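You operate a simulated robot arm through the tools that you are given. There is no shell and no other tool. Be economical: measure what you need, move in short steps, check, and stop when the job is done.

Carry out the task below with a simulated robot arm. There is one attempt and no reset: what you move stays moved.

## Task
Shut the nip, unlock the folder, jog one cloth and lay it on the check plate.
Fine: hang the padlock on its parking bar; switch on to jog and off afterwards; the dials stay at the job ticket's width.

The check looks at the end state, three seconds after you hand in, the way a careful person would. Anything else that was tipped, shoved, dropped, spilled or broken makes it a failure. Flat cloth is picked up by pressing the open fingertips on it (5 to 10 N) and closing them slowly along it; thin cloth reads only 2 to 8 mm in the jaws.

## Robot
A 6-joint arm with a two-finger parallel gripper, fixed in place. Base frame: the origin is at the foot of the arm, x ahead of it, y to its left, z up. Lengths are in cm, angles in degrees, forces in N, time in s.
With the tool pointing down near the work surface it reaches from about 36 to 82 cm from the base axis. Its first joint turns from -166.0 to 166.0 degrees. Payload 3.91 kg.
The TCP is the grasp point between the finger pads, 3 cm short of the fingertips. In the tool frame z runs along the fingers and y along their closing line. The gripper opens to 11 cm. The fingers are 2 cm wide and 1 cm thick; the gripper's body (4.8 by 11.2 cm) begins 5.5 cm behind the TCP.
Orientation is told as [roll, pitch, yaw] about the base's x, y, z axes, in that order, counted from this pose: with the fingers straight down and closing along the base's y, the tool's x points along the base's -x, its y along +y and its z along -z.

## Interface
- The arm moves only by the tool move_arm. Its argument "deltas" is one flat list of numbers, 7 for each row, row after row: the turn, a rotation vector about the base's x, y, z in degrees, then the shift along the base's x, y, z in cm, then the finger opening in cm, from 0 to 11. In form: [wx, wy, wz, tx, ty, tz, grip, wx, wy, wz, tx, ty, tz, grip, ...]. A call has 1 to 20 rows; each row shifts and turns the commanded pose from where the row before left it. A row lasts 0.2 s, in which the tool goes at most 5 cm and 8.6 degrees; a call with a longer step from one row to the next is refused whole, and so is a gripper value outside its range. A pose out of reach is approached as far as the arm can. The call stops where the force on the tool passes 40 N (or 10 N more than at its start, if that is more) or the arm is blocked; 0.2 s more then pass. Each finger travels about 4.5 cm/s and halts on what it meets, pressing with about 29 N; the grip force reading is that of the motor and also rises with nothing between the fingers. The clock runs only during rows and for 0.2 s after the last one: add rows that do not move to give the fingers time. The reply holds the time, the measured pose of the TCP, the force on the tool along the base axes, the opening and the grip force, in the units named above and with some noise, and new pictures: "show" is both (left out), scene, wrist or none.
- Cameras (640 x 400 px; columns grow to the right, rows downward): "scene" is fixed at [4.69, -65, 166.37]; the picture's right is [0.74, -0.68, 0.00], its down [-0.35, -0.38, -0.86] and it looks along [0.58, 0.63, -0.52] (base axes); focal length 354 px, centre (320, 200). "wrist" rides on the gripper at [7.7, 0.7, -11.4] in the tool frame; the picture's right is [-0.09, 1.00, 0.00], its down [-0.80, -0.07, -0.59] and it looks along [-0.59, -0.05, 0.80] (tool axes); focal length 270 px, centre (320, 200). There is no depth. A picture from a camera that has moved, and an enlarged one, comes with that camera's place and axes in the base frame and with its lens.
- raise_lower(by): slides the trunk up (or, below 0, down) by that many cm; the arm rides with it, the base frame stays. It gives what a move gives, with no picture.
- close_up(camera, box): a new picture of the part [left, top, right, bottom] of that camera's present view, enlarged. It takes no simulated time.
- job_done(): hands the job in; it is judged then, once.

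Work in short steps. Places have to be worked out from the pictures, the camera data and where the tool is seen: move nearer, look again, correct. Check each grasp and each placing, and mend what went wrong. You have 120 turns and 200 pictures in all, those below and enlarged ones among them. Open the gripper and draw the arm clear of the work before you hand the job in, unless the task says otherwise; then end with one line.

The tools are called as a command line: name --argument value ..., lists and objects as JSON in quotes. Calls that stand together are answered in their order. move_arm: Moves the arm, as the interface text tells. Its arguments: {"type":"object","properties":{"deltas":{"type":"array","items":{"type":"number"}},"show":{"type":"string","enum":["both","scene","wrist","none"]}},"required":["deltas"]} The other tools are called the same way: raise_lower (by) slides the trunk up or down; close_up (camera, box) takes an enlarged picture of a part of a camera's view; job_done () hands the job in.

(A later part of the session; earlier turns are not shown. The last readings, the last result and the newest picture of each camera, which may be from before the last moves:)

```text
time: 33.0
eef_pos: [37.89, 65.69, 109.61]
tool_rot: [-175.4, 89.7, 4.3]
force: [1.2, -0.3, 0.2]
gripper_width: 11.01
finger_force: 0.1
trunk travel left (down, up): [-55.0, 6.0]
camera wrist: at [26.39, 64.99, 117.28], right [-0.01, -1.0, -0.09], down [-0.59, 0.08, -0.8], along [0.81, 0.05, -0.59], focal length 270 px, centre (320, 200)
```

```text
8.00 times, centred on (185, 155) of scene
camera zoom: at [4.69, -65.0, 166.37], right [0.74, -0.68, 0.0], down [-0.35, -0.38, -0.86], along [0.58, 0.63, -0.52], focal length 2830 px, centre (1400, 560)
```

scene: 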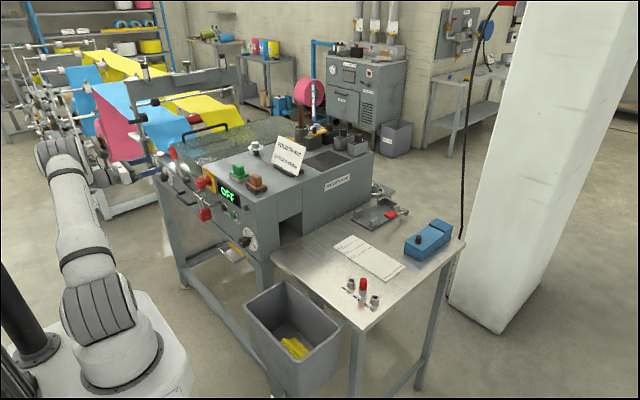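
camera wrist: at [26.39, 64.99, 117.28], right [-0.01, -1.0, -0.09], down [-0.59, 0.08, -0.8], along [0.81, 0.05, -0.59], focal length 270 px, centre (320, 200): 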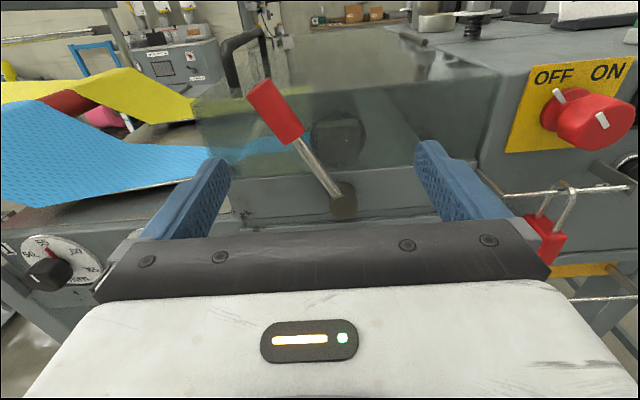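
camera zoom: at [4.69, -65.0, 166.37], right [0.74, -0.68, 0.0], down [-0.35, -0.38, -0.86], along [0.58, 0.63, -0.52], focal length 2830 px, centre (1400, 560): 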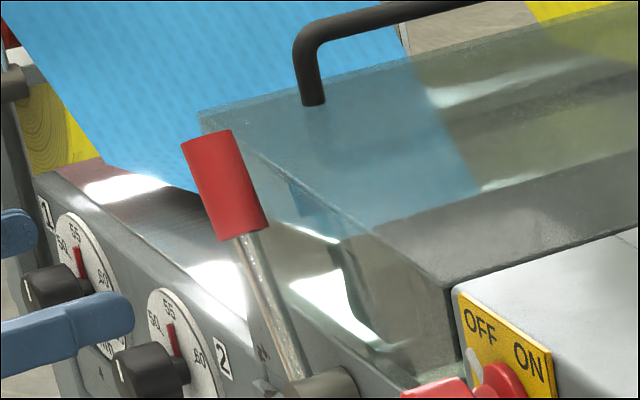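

The carrier block dropped about 2 cm – the nip is shut. Now to the padlock: move in front of it.

move_arm --deltas '[0, 0, 0, -1, -3.6, -1, 11, 0, 0, 0, 0, -3.6, -2, 11, 0, 0, 0, 0, -3.6, -2.5, 11, 0, 0, 0, 0, -3.6, -2.5, 11, 0, 0, 0, 0, -3.6, -2.5, 11, 0, 0, 0, 0.5, -3.6, -2, 11, 0, 0, 0, 0.5, 0, -1, 11, 0, 0, 0, 0, 0, 0, 11]' --show "wrist"

close_up --camera "wrist" --box '[220, 50, 420, 230]'

```text
time: 34.8
eef_pos: [37.84, 44.18, 96.16]
tool_rot: [-176.3, 89.7, 3.5]
force: [0.6, -0.6, -0.2]
gripper_width: 11.02
finger_force: 0.1
trunk travel left (down, up): [-55.0, 6.0]
camera wrist: at [26.34, 43.48, 103.8], right [-0.01, -1.0, -0.09], down [-0.59, 0.07, -0.8], along [0.81, 0.05, -0.59], focal length 270 px, centre (320, 200)
```

wrist: 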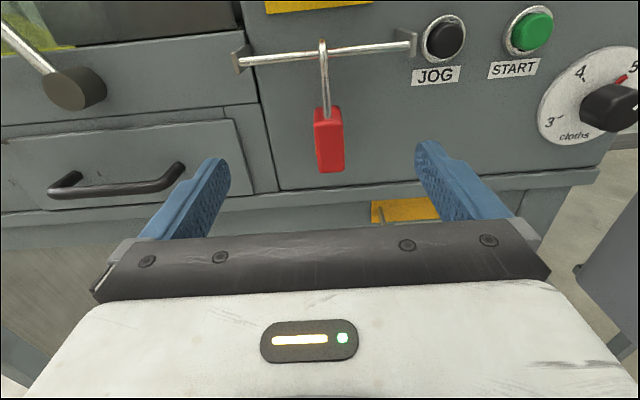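

```text
2.22 times, centred on (320, 140) of wrist
camera zoom: at [26.34, 43.48, 103.8], right [-0.01, -1.0, -0.09], down [-0.59, 0.07, -0.8], along [0.81, 0.05, -0.59], focal length 601 px, centre (320, 333)
```

zoom: 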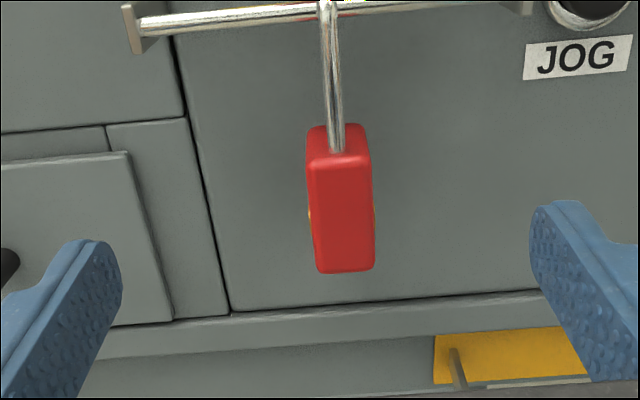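

Padlock body ≈ (47, 43.4, 94.6), thickness ~2.2 cm. Advance and grip the body.

move_arm --deltas '[0, 0, 0, 2, -0.2, -0.4, 11, 0, 0, 0, 2, -0.2, -0.4, 9, 0, 0, 0, 2, -0.2, -0.4, 7, 0, 0, 0, 1.9, -0.1, -0.4, 6, 0, 0, 0, 0, 0, 0, 6]' --show "wrist"

close_up --camera "wrist" --box '[220, 50, 420, 240]'

close_up --camera "scene" --box '[180, 180, 240, 230]'

```text
time: 36.0
eef_pos: [45.7, 43.45, 94.5]
tool_rot: [178.6, 89.7, -1.5]
force: [-0.1, 0.2, 1.0]
gripper_width: 5.98
finger_force: 0.0
trunk travel left (down, up): [-55.0, 6.0]
camera wrist: at [34.21, 42.76, 102.28], right [-0.01, -1.0, -0.09], down [-0.59, 0.07, -0.8], along [0.81, 0.05, -0.59], focal length 270 px, centre (320, 200)
```

wrist: 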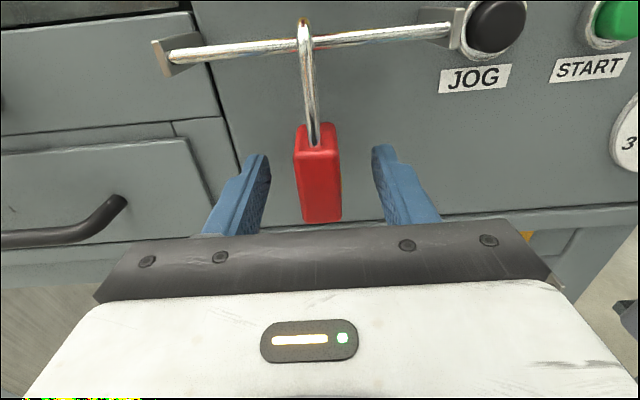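

```text
2.11 times, centred on (320, 145) of wrist
camera zoom: at [34.21, 42.76, 102.28], right [-0.01, -1.0, -0.09], down [-0.59, 0.07, -0.8], along [0.81, 0.05, -0.59], focal length 569 px, centre (320, 316)
```

zoom: 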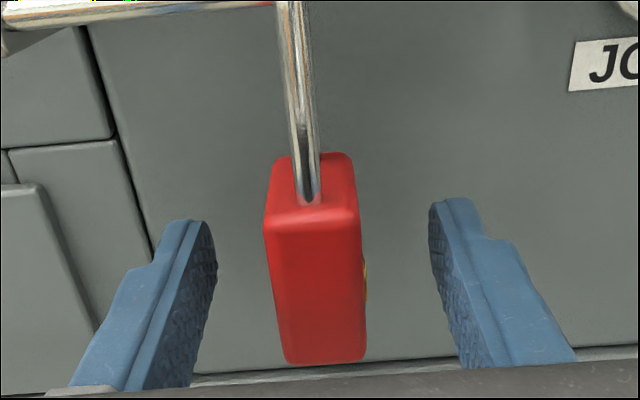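

```text
8.00 times, centred on (210, 205) of scene
camera zoom: at [4.69, -65.0, 166.37], right [0.74, -0.68, 0.0], down [-0.35, -0.38, -0.86], along [0.58, 0.63, -0.52], focal length 2830 px, centre (1200, 160)
```

zoom: 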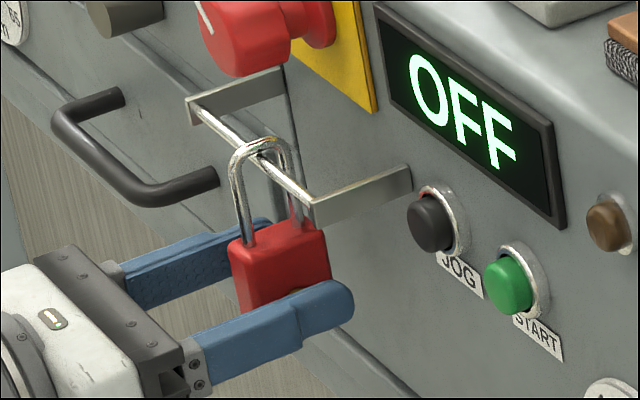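

Straddling well. Close on the padlock.

move_arm --deltas '[0, 0, 0, 0, 0, 0, 4, 0, 0, 0, 0, 0, 0, 3, 0, 0, 0, 0, 0, 0, 2, 0, 0, 0, 0, 0, 0, 1.5, 0, 0, 0, 0, 0, 0, 1, 0, 0, 0, 0, 0, 0, 1]' --show "wrist"

close_up --camera "wrist" --box '[220, 0, 420, 240]'

```text
time: 37.4
eef_pos: [45.75, 43.45, 94.73]
tool_rot: [-177.4, 89.7, 2.3]
force: [0.8, 0.6, -0.3]
gripper_width: 2.16
finger_force: 28.7
trunk travel left (down, up): [-55.0, 6.0]
camera wrist: at [34.2, 42.77, 102.29], right [-0.01, -1.0, -0.09], down [-0.59, 0.07, -0.8], along [0.81, 0.05, -0.59], focal length 270 px, centre (320, 200)
```

wrist: 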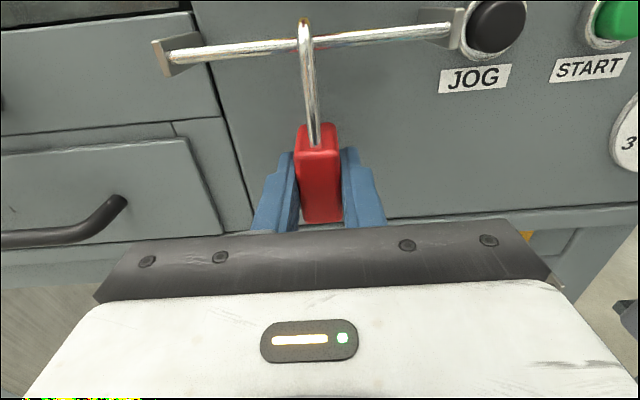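

```text
1.67 times, centred on (320, 120) of wrist
camera zoom: at [34.2, 42.77, 102.29], right [-0.01, -1.0, -0.09], down [-0.59, 0.07, -0.8], along [0.81, 0.05, -0.59], focal length 450 px, centre (320, 333)
```

zoom: 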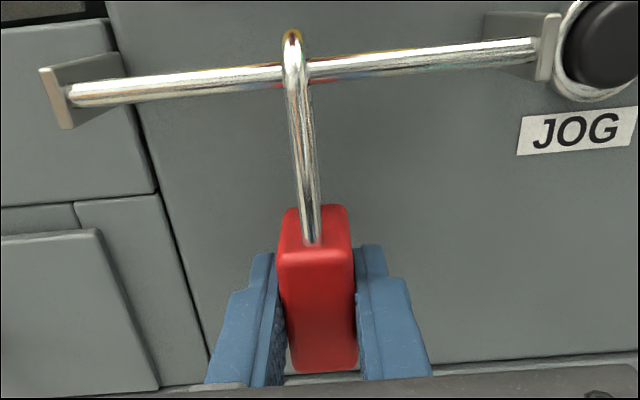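

Gripped (2.16 cm). Test with a gentle downward pull to see whether the shackle slides open.

move_arm --deltas '[0, 0, 0, 0, 0, -0.2, 1, 0, 0, 0, 0, 0, -0.2, 1, 0, 0, 0, 0, 0, -0.2, 1, 0, 0, 0, 0, 0, -0.2, 1, 0, 0, 0, 0, 0, -0.2, 1]' --show "wrist"

close_up --camera "wrist" --box '[220, 0, 420, 240]'

close_up --camera "scene" --box '[180, 180, 240, 230]'

```text
time: 38.6
eef_pos: [45.74, 43.38, 93.86]
tool_rot: [-164.1, 89.5, 15.6]
force: [0.3, 3.3, 24.6]
gripper_width: 2.15
finger_force: 29.1
trunk travel left (down, up): [-55.0, 6.0]
camera wrist: at [34.18, 42.67, 101.49], right [-0.01, -1.0, -0.09], down [-0.59, 0.08, -0.81], along [0.81, 0.05, -0.59], focal length 270 px, centre (320, 200)
```

wrist: 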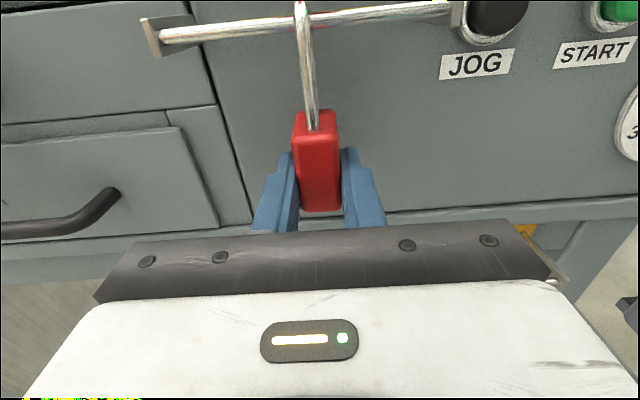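

```text
1.67 times, centred on (320, 120) of wrist
camera zoom: at [34.18, 42.67, 101.49], right [-0.01, -1.0, -0.09], down [-0.59, 0.08, -0.81], along [0.81, 0.05, -0.59], focal length 450 px, centre (320, 333)
```

zoom: 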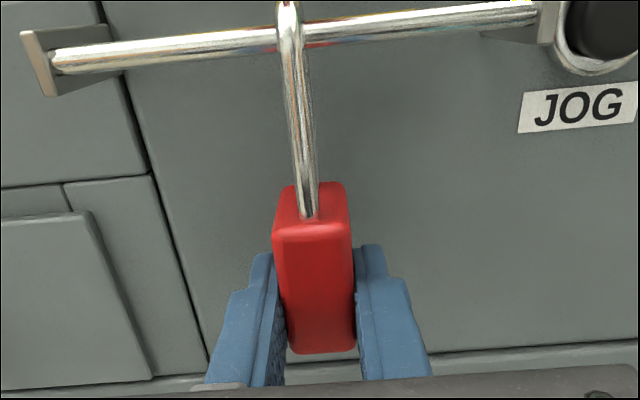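

```text
8.00 times, centred on (210, 205) of scene
camera zoom: at [4.69, -65.0, 166.37], right [0.74, -0.68, 0.0], down [-0.35, -0.38, -0.86], along [0.58, 0.63, -0.52], focal length 2830 px, centre (1200, 160)
```

zoom: 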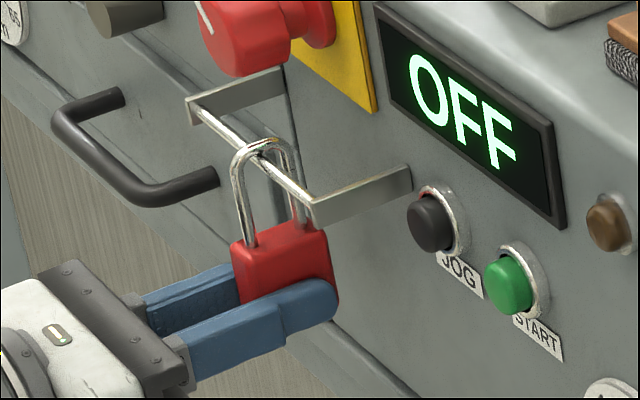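

It holds (24 N, fingers slid slightly). The other possibility is a gap at the rear leg's foot: lift until the bar nears the body, then pull toward me. Lift first, in small steps.

move_arm --deltas '[0, 0, 0, 0, 0, 0.5, 1, 0, 0, 0, 0, 0, 0.5, 1, 0, 0, 0, 0, 0, 0.5, 1, 0, 0, 0, 0, 0, 0.5, 1, 0, 0, 0, 0, 0, 0.5, 1, 0, 0, 0, 0, 0, 0.5, 1]' --show "wrist"

close_up --camera "scene" --box '[190, 170, 230, 215]'

close_up --camera "wrist" --box '[220, 0, 420, 240]'

```text
time: 40.0
eef_pos: [45.79, 43.41, 96.66]
tool_rot: [-179.8, 89.7, -0.3]
force: [0.2, -0.4, -1.4]
gripper_width: 2.16
finger_force: 29.2
trunk travel left (down, up): [-55.0, 6.0]
camera wrist: at [34.3, 42.72, 104.34], right [-0.01, -1.0, -0.09], down [-0.59, 0.07, -0.8], along [0.81, 0.05, -0.59], focal length 270 px, centre (320, 200)
```

wrist: 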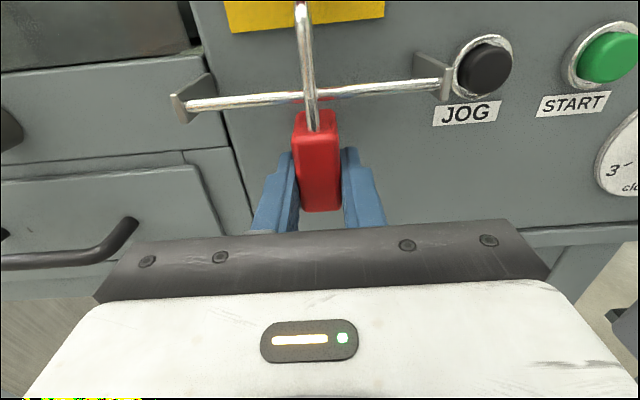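

```text
8.89 times, centred on (210, 192) of scene
camera zoom: at [4.69, -65.0, 166.37], right [0.74, -0.68, 0.0], down [-0.35, -0.38, -0.86], along [0.58, 0.63, -0.52], focal length 3144 px, centre (1298, 267)
```

zoom: 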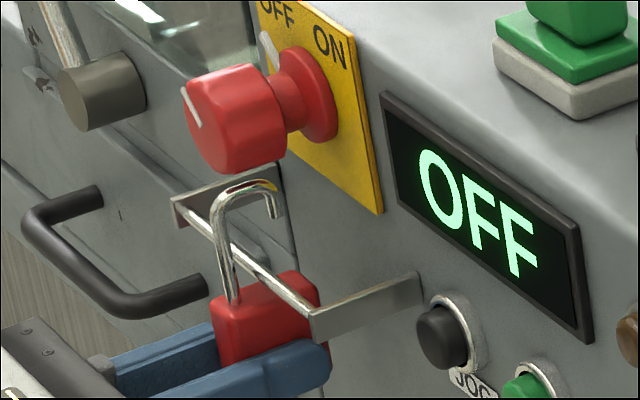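

```text
1.67 times, centred on (320, 120) of wrist
camera zoom: at [34.3, 42.72, 104.34], right [-0.01, -1.0, -0.09], down [-0.59, 0.07, -0.8], along [0.81, 0.05, -0.59], focal length 450 px, centre (320, 333)
```

zoom: 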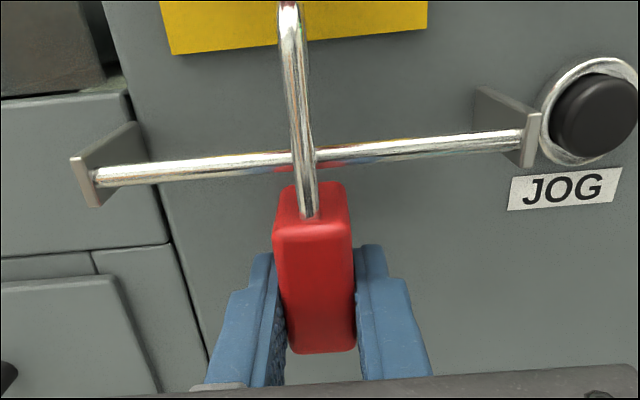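

The shackle is an open hook: the rear leg is short and now its tip is above the bar. Pull straight back toward me, gently.

move_arm --deltas '[0, 0, 0, -0.5, 0, 0, 1, 0, 0, 0, -0.5, 0, 0, 1, 0, 0, 0, -0.5, 0, 0, 1, 0, 0, 0, -0.5, 0, 0, 1, 0, 0, 0, -0.5, 0, 0, 1, 0, 0, 0, -0.5, 0, 0, 1, 0, 0, 0, -1, 0, 0, 1, 0, 0, 0, -1, 0, 0, 1]' --show "wrist"

close_up --camera "scene" --box '[180, 170, 230, 215]'

```text
time: 41.8
eef_pos: [40.8, 43.37, 96.69]
tool_rot: [-171.7, 89.7, 7.9]
force: [0.6, 0.1, -0.7]
gripper_width: 2.17
finger_force: 28.9
trunk travel left (down, up): [-55.0, 6.0]
camera wrist: at [29.27, 42.66, 104.32], right [-0.01, -1.0, -0.09], down [-0.59, 0.08, -0.8], along [0.81, 0.05, -0.59], focal length 270 px, centre (320, 200)
```

wrist: 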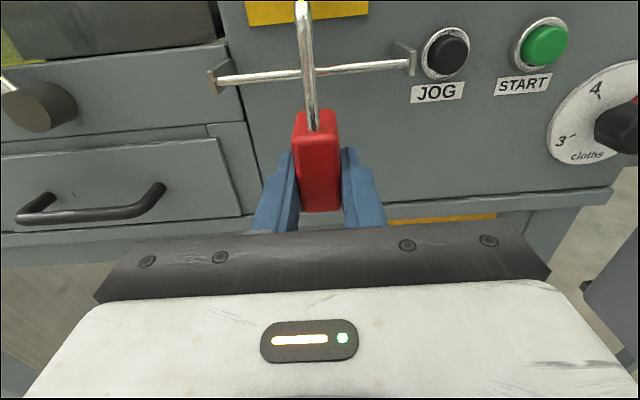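

```text
8.89 times, centred on (205, 192) of scene
camera zoom: at [4.69, -65.0, 166.37], right [0.74, -0.68, 0.0], down [-0.35, -0.38, -0.86], along [0.58, 0.63, -0.52], focal length 3144 px, centre (1342, 267)
```

zoom: 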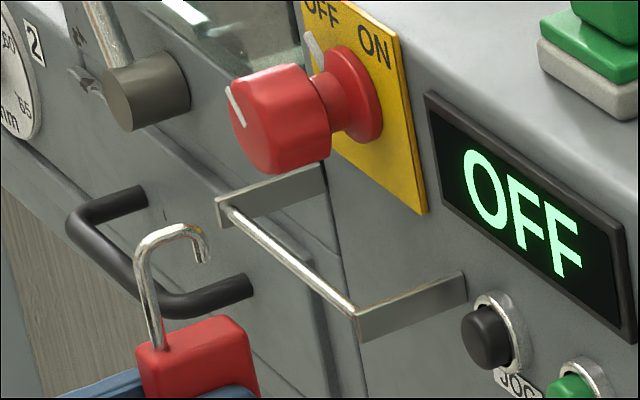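

Padlock is free. The parking bar triangulates at x≈46.65, z≈82.7, y 26.3–37.9, i.e. the same layout as the lock bar shifted by (0, −11.4, −18.4). I move there, staying back from the machine.

move_arm --deltas '[0, 0, 0, -1.5, 0, 0, 1, 0, 0, 0, -1.3, -1.5, -2, 1, 0, 0, 0, 0, -1.5, -2, 1, 0, 0, 0, 0, -1.5, -2, 1, 0, 0, 0, 0, -1.5, -2, 1, 0, 0, 0, 0, -1.5, -2, 1, 0, 0, 0, 0, -1.5, -2, 1, 0, 0, 0, 0, -1.5, -2, 1, 0, 0, 0, 0, -0.8, -2, 1, 0, 0, 0, 0, 0, -2.2, 1, 0, 0, 0, 0, 0, 0, 1]'

close_up --camera "scene" --box '[195, 210, 275, 270]'

```text
time: 44.2
eef_pos: [38.17, 32.17, 78.54]
tool_rot: [-176.6, 89.8, 3.2]
force: [0.4, 0.0, -0.6]
gripper_width: 2.16
finger_force: 29.1
trunk travel left (down, up): [-55.0, 6.0]
camera wrist: at [26.62, 31.43, 86.14], right [-0.01, -1.0, -0.09], down [-0.59, 0.07, -0.8], along [0.81, 0.05, -0.59], focal length 270 px, centre (320, 200)
```

scene: 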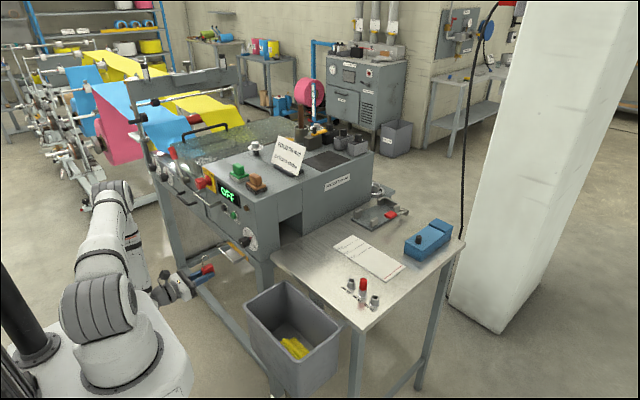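
wrist: 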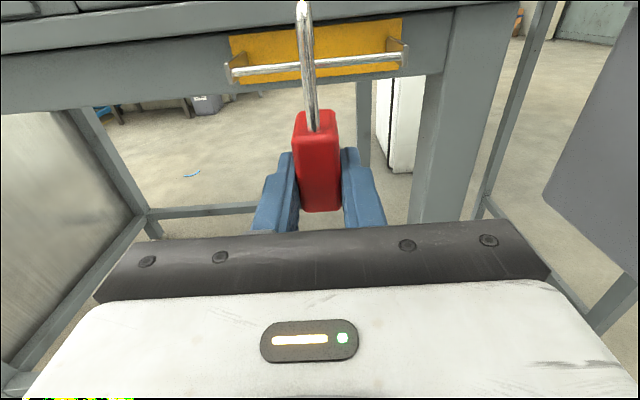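

```text
6.67 times, centred on (235, 240) of scene
camera zoom: at [4.69, -65.0, 166.37], right [0.74, -0.68, 0.0], down [-0.35, -0.38, -0.86], along [0.58, 0.63, -0.52], focal length 2358 px, centre (887, -67)
```

zoom: 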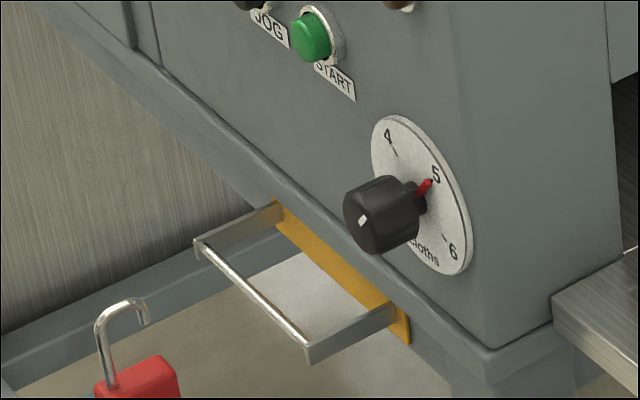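

The bar appears at the right relative height. Advance toward it and check at the halfway point.

move_arm --deltas '[0, 0, 0, 1, 0, -0.1, 1, 0, 0, 0, 1, 0, 0, 1, 0, 0, 0, 0.8, 0, 0, 1, 0, 0, 0, 0, 0, 0, 1]' --show "wrist"

close_up --camera "scene" --box '[195, 220, 255, 270]'

```text
time: 45.2
eef_pos: [40.92, 32.23, 78.31]
tool_rot: [-178.4, 89.8, 1.2]
force: [-0.1, 0.5, -1.0]
gripper_width: 2.16
finger_force: 29.3
trunk travel left (down, up): [-55.0, 6.0]
camera wrist: at [29.34, 31.47, 86.05], right [-0.01, -1.0, -0.09], down [-0.59, 0.07, -0.8], along [0.81, 0.05, -0.59], focal length 270 px, centre (320, 200)
```

wrist: 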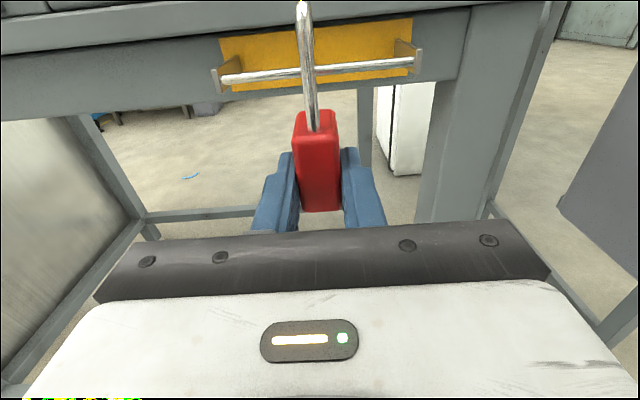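

```text
8.00 times, centred on (225, 245) of scene
camera zoom: at [4.69, -65.0, 166.37], right [0.74, -0.68, 0.0], down [-0.35, -0.38, -0.86], along [0.58, 0.63, -0.52], focal length 2830 px, centre (1080, -160)
```

zoom: 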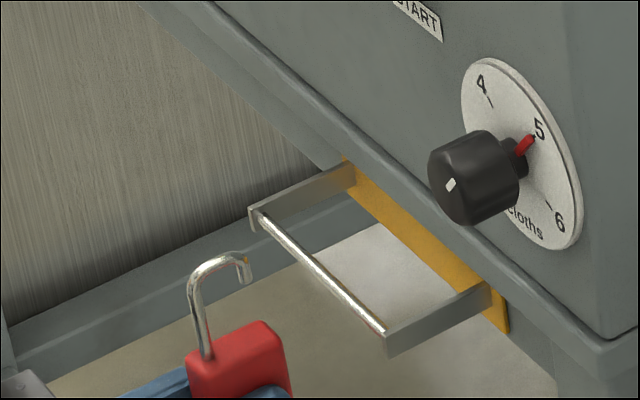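

Matches the reference view at the lock bar almost pixel for pixel. Advance the remaining 4.9 cm.

move_arm --deltas '[0, 0, 0, 1, 0, 0, 1, 0, 0, 0, 1, 0, 0, 1, 0, 0, 0, 0.7, 0, 0, 1, 0, 0, 0, 0.7, 0, 0, 1, 0, 0, 0, 0.7, 0, 0, 1, 0, 0, 0, 0.7, 0, 0, 1, 0, 0, 0, 0, 0, 0, 1]' --show "wrist"

close_up --camera "scene" --box '[195, 220, 255, 270]'

```text
time: 46.8
eef_pos: [45.63, 32.01, 78.26]
tool_rot: [179.7, 89.7, -0.7]
force: [0.7, 0.0, -1.1]
gripper_width: 2.16
finger_force: 28.9
trunk travel left (down, up): [-55.0, 6.0]
camera wrist: at [34.12, 31.42, 86.01], right [-0.01, -1.0, -0.09], down [-0.59, 0.07, -0.8], along [0.81, 0.05, -0.59], focal length 270 px, centre (320, 200)
```

wrist: 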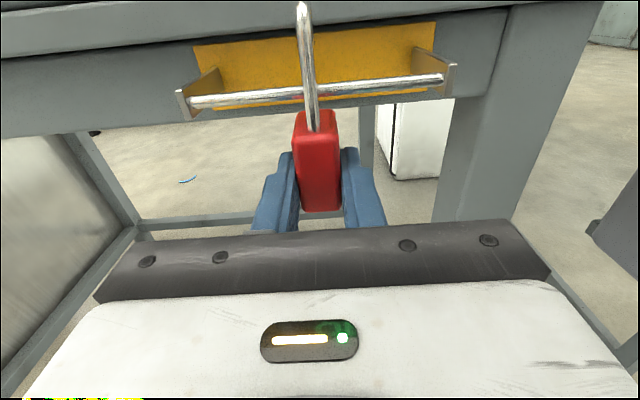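

```text
8.00 times, centred on (225, 245) of scene
camera zoom: at [4.69, -65.0, 166.37], right [0.74, -0.68, 0.0], down [-0.35, -0.38, -0.86], along [0.58, 0.63, -0.52], focal length 2830 px, centre (1080, -160)
```

zoom: 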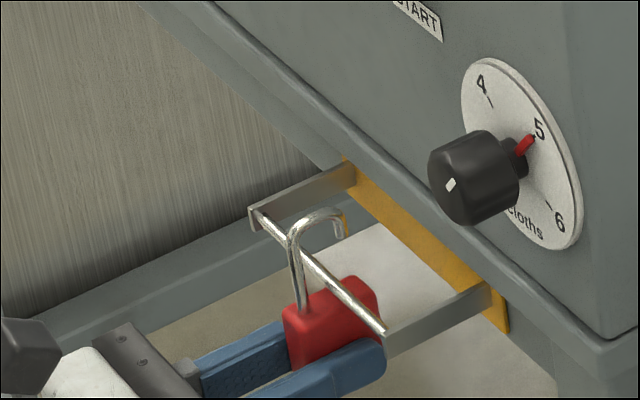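

The hook is over the parking bar with its tip behind it. Lower until the bar carries the padlock.

move_arm --deltas '[0, 0, 0, 0.1, 0, -0.5, 1, 0, 0, 0, 0, 0, -0.5, 1, 0, 0, 0, 0, 0, -0.5, 1, 0, 0, 0, 0, 0, -0.5, 1, 0, 0, 0, 0, 0, -0.4, 1, 0, 0, 0, 0, 0, -0.3, 1, 0, 0, 0, 0, 0, -0.1, 1]' --show "wrist"

close_up --camera "scene" --box '[195, 220, 255, 270]'

```text
time: 48.4
eef_pos: [45.78, 32.14, 75.65]
tool_rot: [-171.8, 89.6, 7.8]
force: [-1.4, -0.8, 7.8]
gripper_width: 2.16
finger_force: 28.9
trunk travel left (down, up): [-55.0, 6.0]
camera wrist: at [34.21, 31.5, 83.31], right [-0.01, -1.0, -0.09], down [-0.59, 0.08, -0.81], along [0.81, 0.05, -0.59], focal length 270 px, centre (320, 200)
```

wrist: 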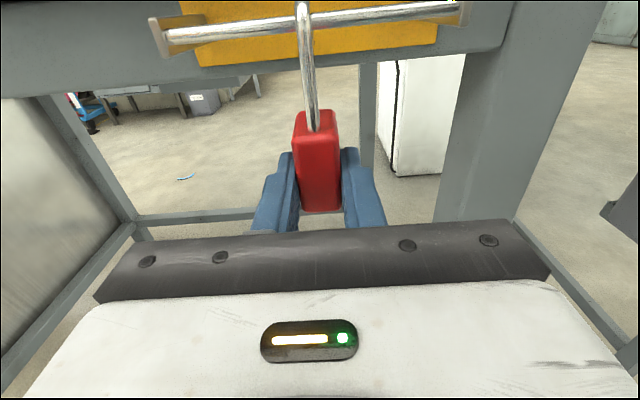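

```text
8.00 times, centred on (225, 245) of scene
camera zoom: at [4.69, -65.0, 166.37], right [0.74, -0.68, 0.0], down [-0.35, -0.38, -0.86], along [0.58, 0.63, -0.52], focal length 2830 px, centre (1080, -160)
```

zoom: 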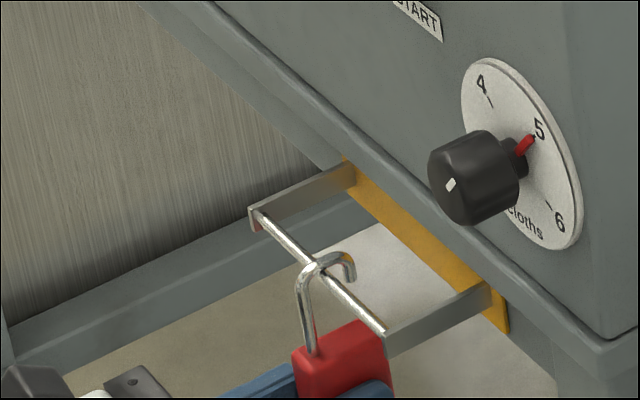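

Bar contact (≈8 N). Relieve slightly, open, and back straight out.

move_arm --deltas '[0, 0, 0, 0, 0, 0.1, 1, 0, 0, 0, 0, 0, 0, 2.2, 0, 0, 0, 0, 0, 0, 2.6, 0, 0, 0, 0, 0, 0, 3.2, 0, 0, 0, 0, 0, 0, 4.5, 0, 0, 0, 0, 0, 0, 6, 0, 0, 0, -1, 0, 0, 6, 0, 0, 0, -2, 0, 0, 6, 0, 0, 0, -3, 0, 0, 6, 0, 0, 0, -2, 0, 0, 6, 0, 0, 0, 0, 0, 0, 6, 0, 0, 0, 0, 0, 0, 6]' --show "wrist"

close_up --camera "scene" --box '[195, 220, 255, 270]'

```text
time: 51.0
eef_pos: [37.72, 32.22, 75.66]
tool_rot: [-177.0, 89.7, 2.6]
force: [0.4, 0.4, -0.2]
gripper_width: 5.96
finger_force: 0.0
trunk travel left (down, up): [-55.0, 6.0]
camera wrist: at [26.15, 31.6, 83.4], right [-0.01, -1.0, -0.09], down [-0.59, 0.07, -0.8], along [0.81, 0.05, -0.59], focal length 270 px, centre (320, 200)
```

wrist: 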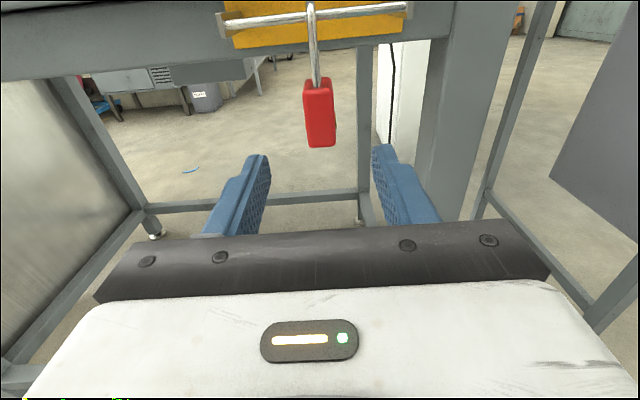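

```text
8.00 times, centred on (225, 245) of scene
camera zoom: at [4.69, -65.0, 166.37], right [0.74, -0.68, 0.0], down [-0.35, -0.38, -0.86], along [0.58, 0.63, -0.52], focal length 2830 px, centre (1080, -160)
```

zoom: 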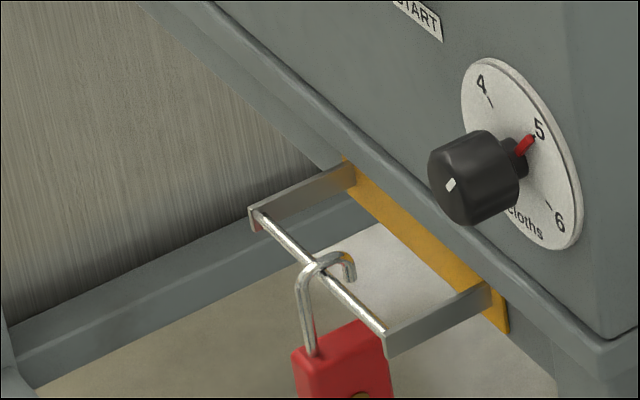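

Padlock hangs on the parking bar. Now rise to face the switch knob.

move_arm --deltas '[0, 0, 0, -1, 0, 2, 8, 0, 0, 0, 0, 1, 3.3, 9, 0, 0, 0, 0, 1.3, 3.3, 10, 0, 0, 0, 0, 1.3, 3.3, 10, 0, 0, 0, 0, 1.3, 3.3, 10, 0, 0, 0, 0, 1.3, 3.3, 10, 0, 0, 0, 0, 1.3, 3.3, 10, 0, 0, 0, 0, 1.3, 3.3, 10, 0, 0, 0, 0, 1.3, 3.3, 10, 0, 0, 0, 1, 1.3, 3.0, 10, 0, 0, 0, 0, 0, 0, 10]'

close_up --camera "scene" --box '[180, 165, 240, 205]'

```text
time: 53.4
eef_pos: [37.6, 43.36, 107.18]
tool_rot: [-178.0, 89.7, 1.6]
force: [-0.4, 0.1, 0.4]
gripper_width: 10.0
finger_force: 0.1
trunk travel left (down, up): [-55.0, 6.0]
camera wrist: at [25.99, 42.7, 114.88], right [-0.01, -1.0, -0.09], down [-0.59, 0.07, -0.8], along [0.81, 0.05, -0.59], focal length 270 px, centre (320, 200)
```

scene: 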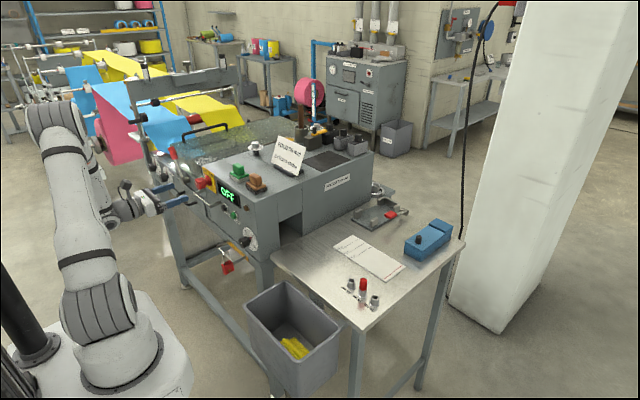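
wrist: 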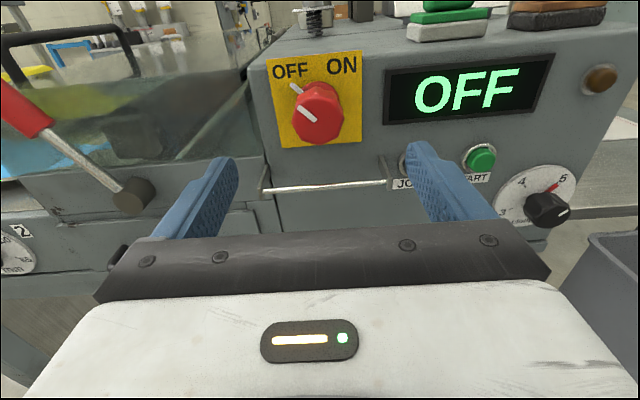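

```text
10.00 times, centred on (210, 185) of scene
camera zoom: at [4.69, -65.0, 166.37], right [0.74, -0.68, 0.0], down [-0.35, -0.38, -0.86], along [0.58, 0.63, -0.52], focal length 3537 px, centre (1420, 350)
```

zoom: 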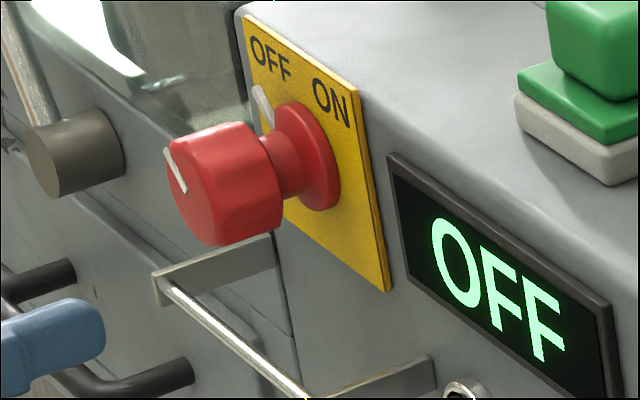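

Knob centre ≈ (47.5–50, 43.4, 107.4), Ø ≈ 4.2 cm. Move on axis, straddle and close on it.

move_arm --deltas '[0, 0, 0, 2.4, 0, 0.1, 10, 0, 0, 0, 2.4, 0, 0.1, 9, 0, 0, 0, 2.4, 0, 0, 8, 0, 0, 0, 2.2, 0, 0, 7, 0, 0, 0, 0, 0, 0, 5.5, 0, 0, 0, 0, 0, 0, 4.5, 0, 0, 0, 0, 0, 0, 3.5, 0, 0, 0, 0, 0, 0, 3.5]'

close_up --camera "scene" --box '[180, 165, 240, 205]'

```text
time: 55.2
eef_pos: [47.19, 43.48, 107.06]
tool_rot: [-176.2, 89.7, 3.3]
force: [3.1, 2.4, 0.4]
gripper_width: 3.86
finger_force: 45.8
trunk travel left (down, up): [-55.0, 6.0]
camera wrist: at [35.62, 42.79, 114.79], right [-0.01, -1.0, -0.09], down [-0.59, 0.07, -0.8], along [0.81, 0.05, -0.59], focal length 270 px, centre (320, 200)
```

scene: 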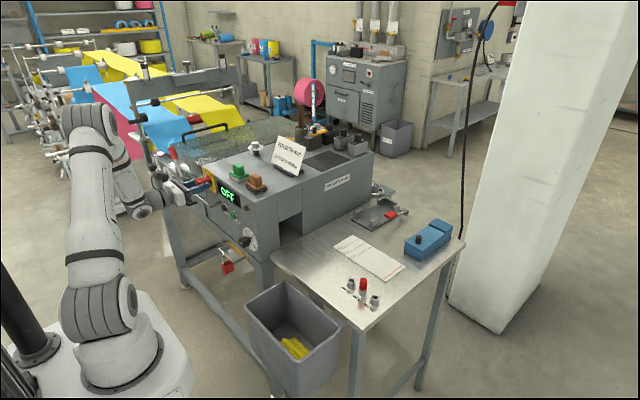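
wrist: 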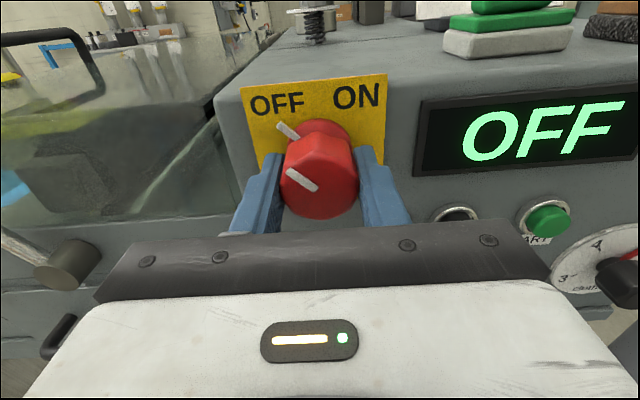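

```text
10.00 times, centred on (210, 185) of scene
camera zoom: at [4.69, -65.0, 166.37], right [0.74, -0.68, 0.0], down [-0.35, -0.38, -0.86], along [0.58, 0.63, -0.52], focal length 3537 px, centre (1420, 350)
```

zoom: 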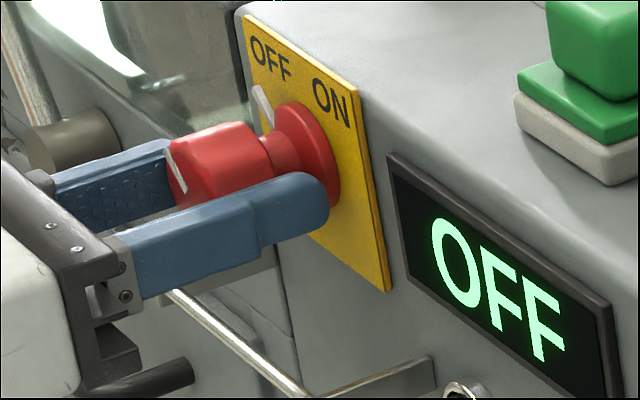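

Gripped (3.9 cm). Turn clockwise: +x rotation, 8° steps.

move_arm --deltas '[8, 0, 0, 0, 0, 0, 3.5, 8, 0, 0, 0, 0, 0, 3.5, 8, 0, 0, 0, 0, 0, 3.5, 8, 0, 0, 0, 0, 0, 3.5, 8, 0, 0, 0, 0, 0, 3.5, 8, 0, 0, 0, 0, 0, 3.5, 8, 0, 0, 0, 0, 0, 3.5, 8, 0, 0, 0, 0, 0, 3.5]' --show "wrist"

close_up --camera "scene" --box '[180, 165, 240, 205]'

```text
time: 57.0
eef_pos: [47.2, 43.62, 107.2]
tool_rot: [-89.9, 25.7, 89.7]
force: [4.0, 16.8, 1.9]
gripper_width: 3.84
finger_force: 44.4
trunk travel left (down, up): [-55.0, 6.0]
camera wrist: at [35.62, 36.5, 110.08], right [0.0, -0.36, -0.93], down [-0.59, 0.76, -0.28], along [0.81, 0.55, -0.21], focal length 270 px, centre (320, 200)
```

wrist: 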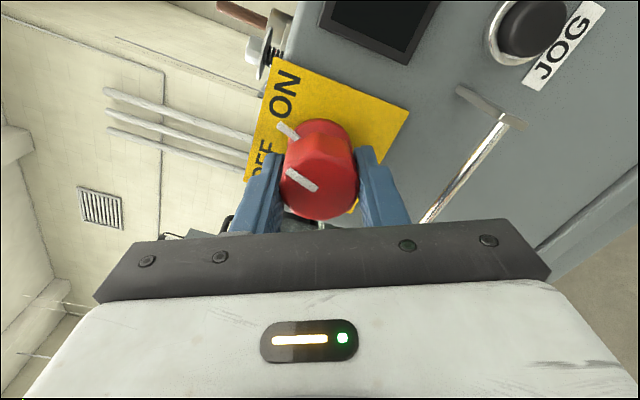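

```text
10.00 times, centred on (210, 185) of scene
camera zoom: at [4.69, -65.0, 166.37], right [0.74, -0.68, 0.0], down [-0.35, -0.38, -0.86], along [0.58, 0.63, -0.52], focal length 3537 px, centre (1420, 350)
```

zoom: 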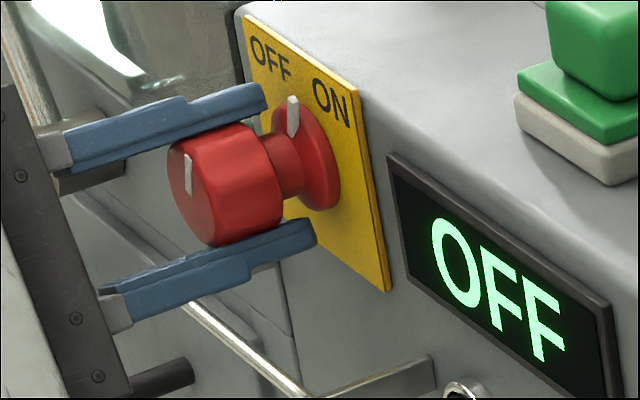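

Pointer has rotated ~64°, following the grip. The lateral force is moderate; continue the last ~26°.

move_arm --deltas '[7, 0, 0, 0, -0.1, 0, 3.5, 7, 0, 0, 0, -0.1, 0, 3.5, 6, 0, 0, 0, 0, 0, 3.5, 6, 0, 0, 0, 0, 0, 3.5, 0, 0, 0, 0, 0, 0, 3.5]' --show "wrist"

close_up --camera "scene" --box '[180, 165, 260, 215]'

```text
time: 58.2
eef_pos: [47.14, 43.77, 107.47]
tool_rot: [-89.9, -0.2, 90.1]
force: [1.9, 8.8, -2.5]
gripper_width: 3.84
finger_force: 45.1
trunk travel left (down, up): [-55.0, 6.0]
stopped in row 5: the force on the tool passed its limit (the readings are from after the stop); the commanded pose is now the measured one
camera wrist: at [35.67, 35.96, 106.75], right [0.0, 0.09, -1.0], down [-0.6, 0.8, 0.07], along [0.8, 0.59, 0.05], focal length 270 px, centre (320, 200)
```

wrist: 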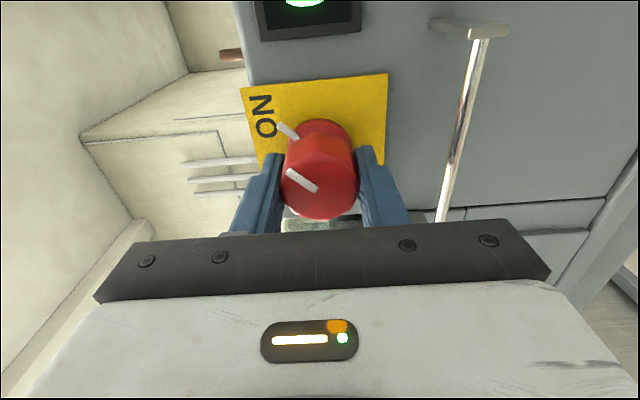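

```text
8.00 times, centred on (220, 190) of scene
camera zoom: at [4.69, -65.0, 166.37], right [0.74, -0.68, 0.0], down [-0.35, -0.38, -0.86], along [0.58, 0.63, -0.52], focal length 2830 px, centre (1120, 280)
```

zoom: 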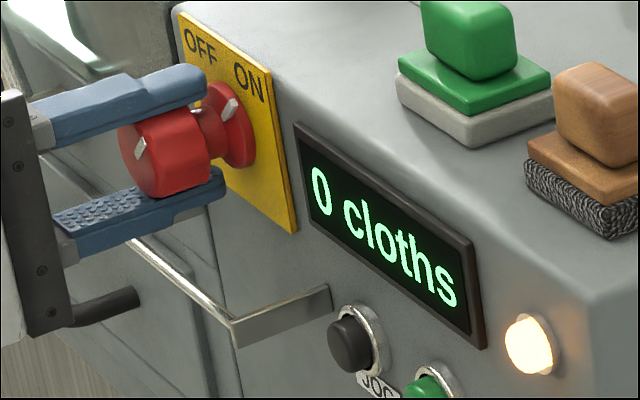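

It's ON, display shows "0 cloths". Release, back off, and roll the camera back on top while moving in front of JOG.

move_arm --deltas '[0, 0, 0, 0, 0, 0, 5, 0, 0, 0, 0, 0, 0, 7, 0, 0, 0, 0, 0, 0, 8, 0, 0, 0, -2, 0, 0, 8, 0, 0, 0, -3, 0, 0, 8, 0, 0, 0, -3, 0, 0, 8, -8.2, 0, 0, -0.5, -0.9, -0.7, 7, -8.2, 0, 0, 0, -0.9, -0.7, 6, -8.2, 0, 0, 0, -0.9, -0.7, 5, -8.2, 0, 0, 0, -0.9, -0.7, 4, -8.2, 0, 0, 0, -0.9, -0.7, 3, -8.2, 0, 0, 0, -0.9, -0.7, 2, -8.2, 0, 0, 0, -0.9, -0.7, 1, -8.2, 0, 0, 0, -0.9, -0.7, 0, -8.2, 0, 0, 0, -0.9, -0.7, 0, -8.2, 0, 0, 0, -0.9, -0.7, 0, -8, 0, 0, 0, -0.6, -0.4, 0, 0, 0, 0, 0, 0, 0, 0]'

close_up --camera "scene" --box '[180, 165, 260, 215]'

```text
time: 62.0
eef_pos: [38.75, 33.8, 100.13]
tool_rot: [-126.0, 89.8, 53.8]
force: [1.2, 0.0, -0.4]
gripper_width: 0.0
finger_force: 28.9
trunk travel left (down, up): [-55.0, 6.0]
camera wrist: at [27.14, 33.09, 107.79], right [0.0, -1.0, -0.09], down [-0.59, 0.07, -0.8], along [0.81, 0.05, -0.59], focal length 270 px, centre (320, 200)
```

scene: 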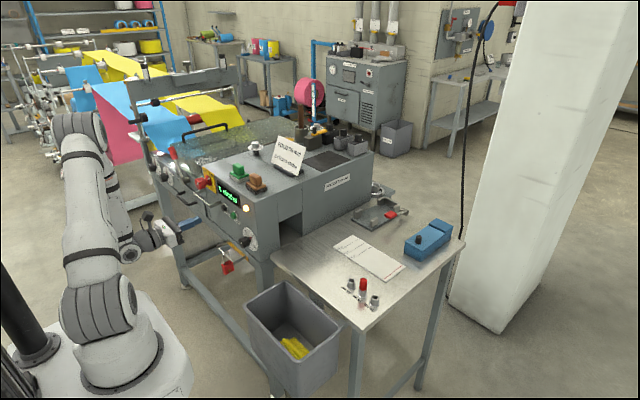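
wrist: 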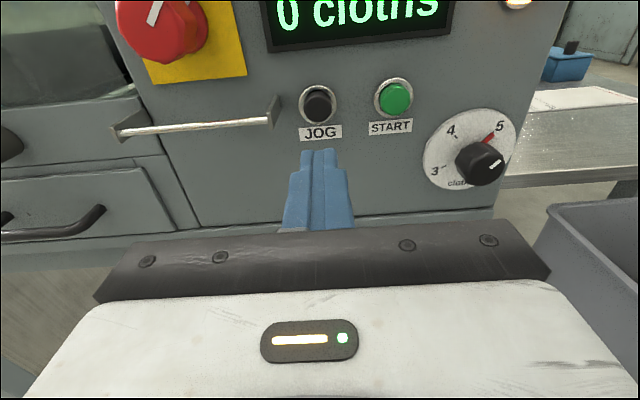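

```text
8.00 times, centred on (220, 190) of scene
camera zoom: at [4.69, -65.0, 166.37], right [0.74, -0.68, 0.0], down [-0.35, -0.38, -0.86], along [0.58, 0.63, -0.52], focal length 2830 px, centre (1120, 280)
```

zoom: 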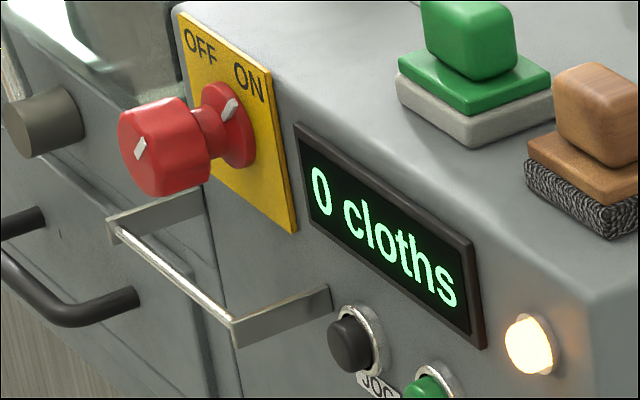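

JOG ≈ (50.4, 33.8, 100.7). Approach to ~1 cm from it.

move_arm --deltas '[0, 0, 0, 2.5, 0, 0.3, 0, 0, 0, 0, 2.5, 0, 0.2, 0, 0, 0, 0, 2.4, 0, 0, 0, 0, 0, 0, 0, 0, 0, 0]' --show "wrist"

close_up --camera "scene" --box '[200, 190, 250, 230]'

```text
time: 63.0
eef_pos: [46.02, 33.84, 100.66]
tool_rot: [-112.5, 89.8, 67.4]
force: [0.1, 0.1, -0.9]
gripper_width: 0.0
finger_force: 28.9
trunk travel left (down, up): [-55.0, 6.0]
camera wrist: at [34.47, 33.1, 108.38], right [0.0, -1.0, -0.09], down [-0.59, 0.08, -0.8], along [0.81, 0.05, -0.59], focal length 270 px, centre (320, 200)
```

wrist: 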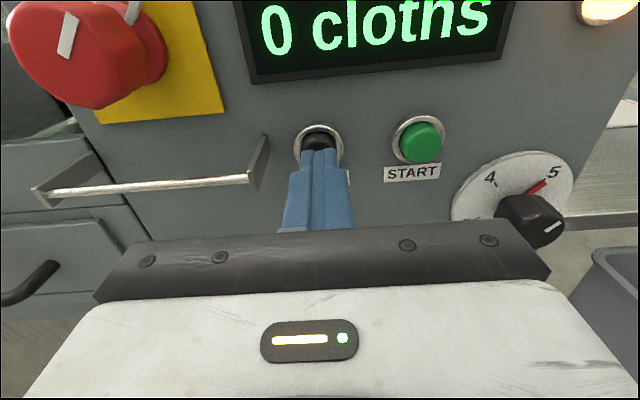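

```text
10.00 times, centred on (225, 210) of scene
camera zoom: at [4.69, -65.0, 166.37], right [0.74, -0.68, 0.0], down [-0.35, -0.38, -0.86], along [0.58, 0.63, -0.52], focal length 3537 px, centre (1270, 100)
```

zoom: 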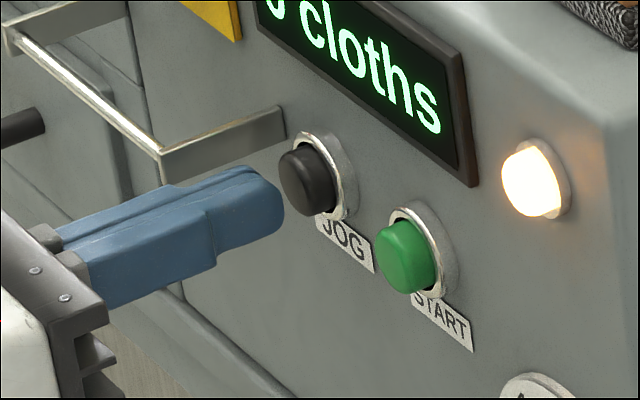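

Aligned. Press gently in small steps.

move_arm --deltas '[0, 0, 0, 0.4, 0, 0, 0, 0, 0, 0, 0.4, 0, 0, 0, 0, 0, 0, 0.3, 0, 0, 0, 0, 0, 0, 0.3, 0, 0, 0, 0, 0, 0, 0.2, 0, 0, 0]' --show "scene"

close_up --camera "scene" --box '[200, 170, 360, 270]'

```text
time: 64.2
eef_pos: [47.58, 33.78, 100.59]
tool_rot: [-112.1, 89.8, 68.0]
force: [-8.9, -1.2, -1.2]
gripper_width: 0.0
finger_force: 29.0
trunk travel left (down, up): [-55.0, 6.0]
```

scene: 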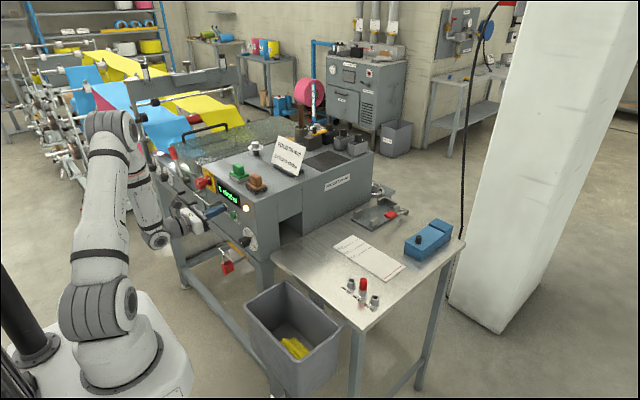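

```text
4.00 times, centred on (280, 220) of scene
camera zoom: at [4.69, -65.0, 166.37], right [0.74, -0.68, 0.0], down [-0.35, -0.38, -0.86], along [0.58, 0.63, -0.52], focal length 1415 px, centre (480, 120)
```

zoom: 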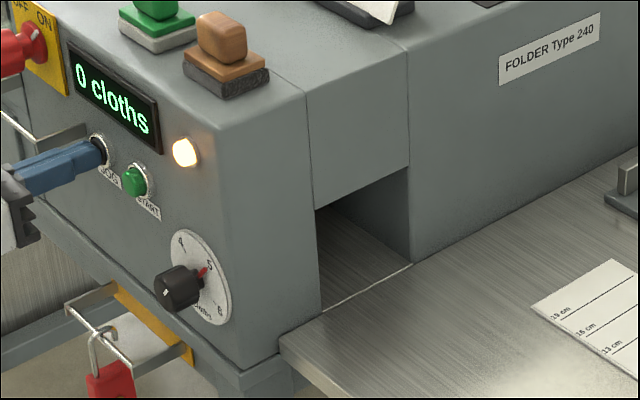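

Force 9 N but no count yet; press a touch further, one step, and look.

move_arm --deltas '[0, 0, 0, 0.2, 0, 0, 0, 0, 0, 0, 0, 0, 0, 0]' --show "scene"

close_up --camera "scene" --box '[200, 170, 360, 270]'

```text
time: 64.8
eef_pos: [47.69, 33.93, 100.58]
tool_rot: [-119.9, 89.8, 60.1]
force: [-15.3, 0.5, -7.0]
gripper_width: 0.02
finger_force: 28.4
trunk travel left (down, up): [-55.0, 6.0]
```

scene: 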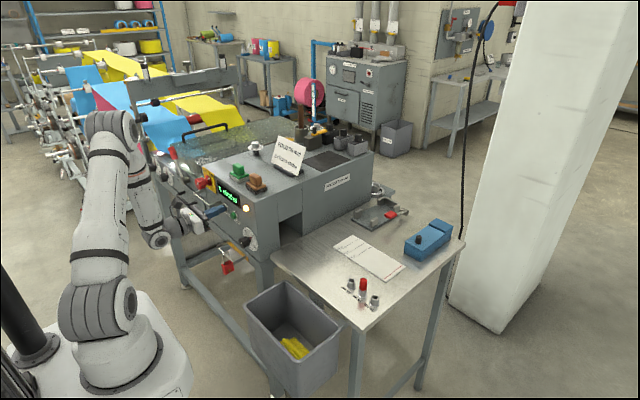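

```text
4.00 times, centred on (280, 220) of scene
camera zoom: at [4.69, -65.0, 166.37], right [0.74, -0.68, 0.0], down [-0.35, -0.38, -0.86], along [0.58, 0.63, -0.52], focal length 1415 px, centre (480, 120)
```

zoom: 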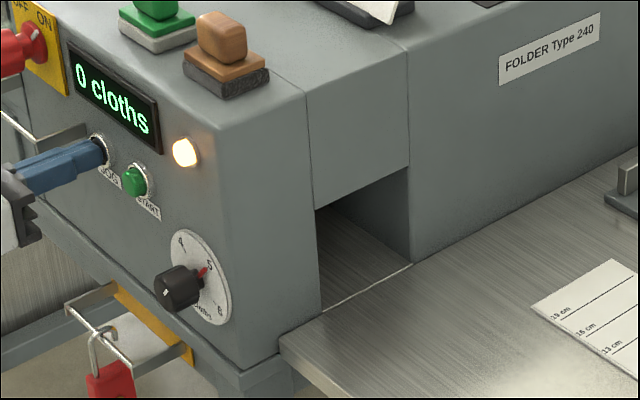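

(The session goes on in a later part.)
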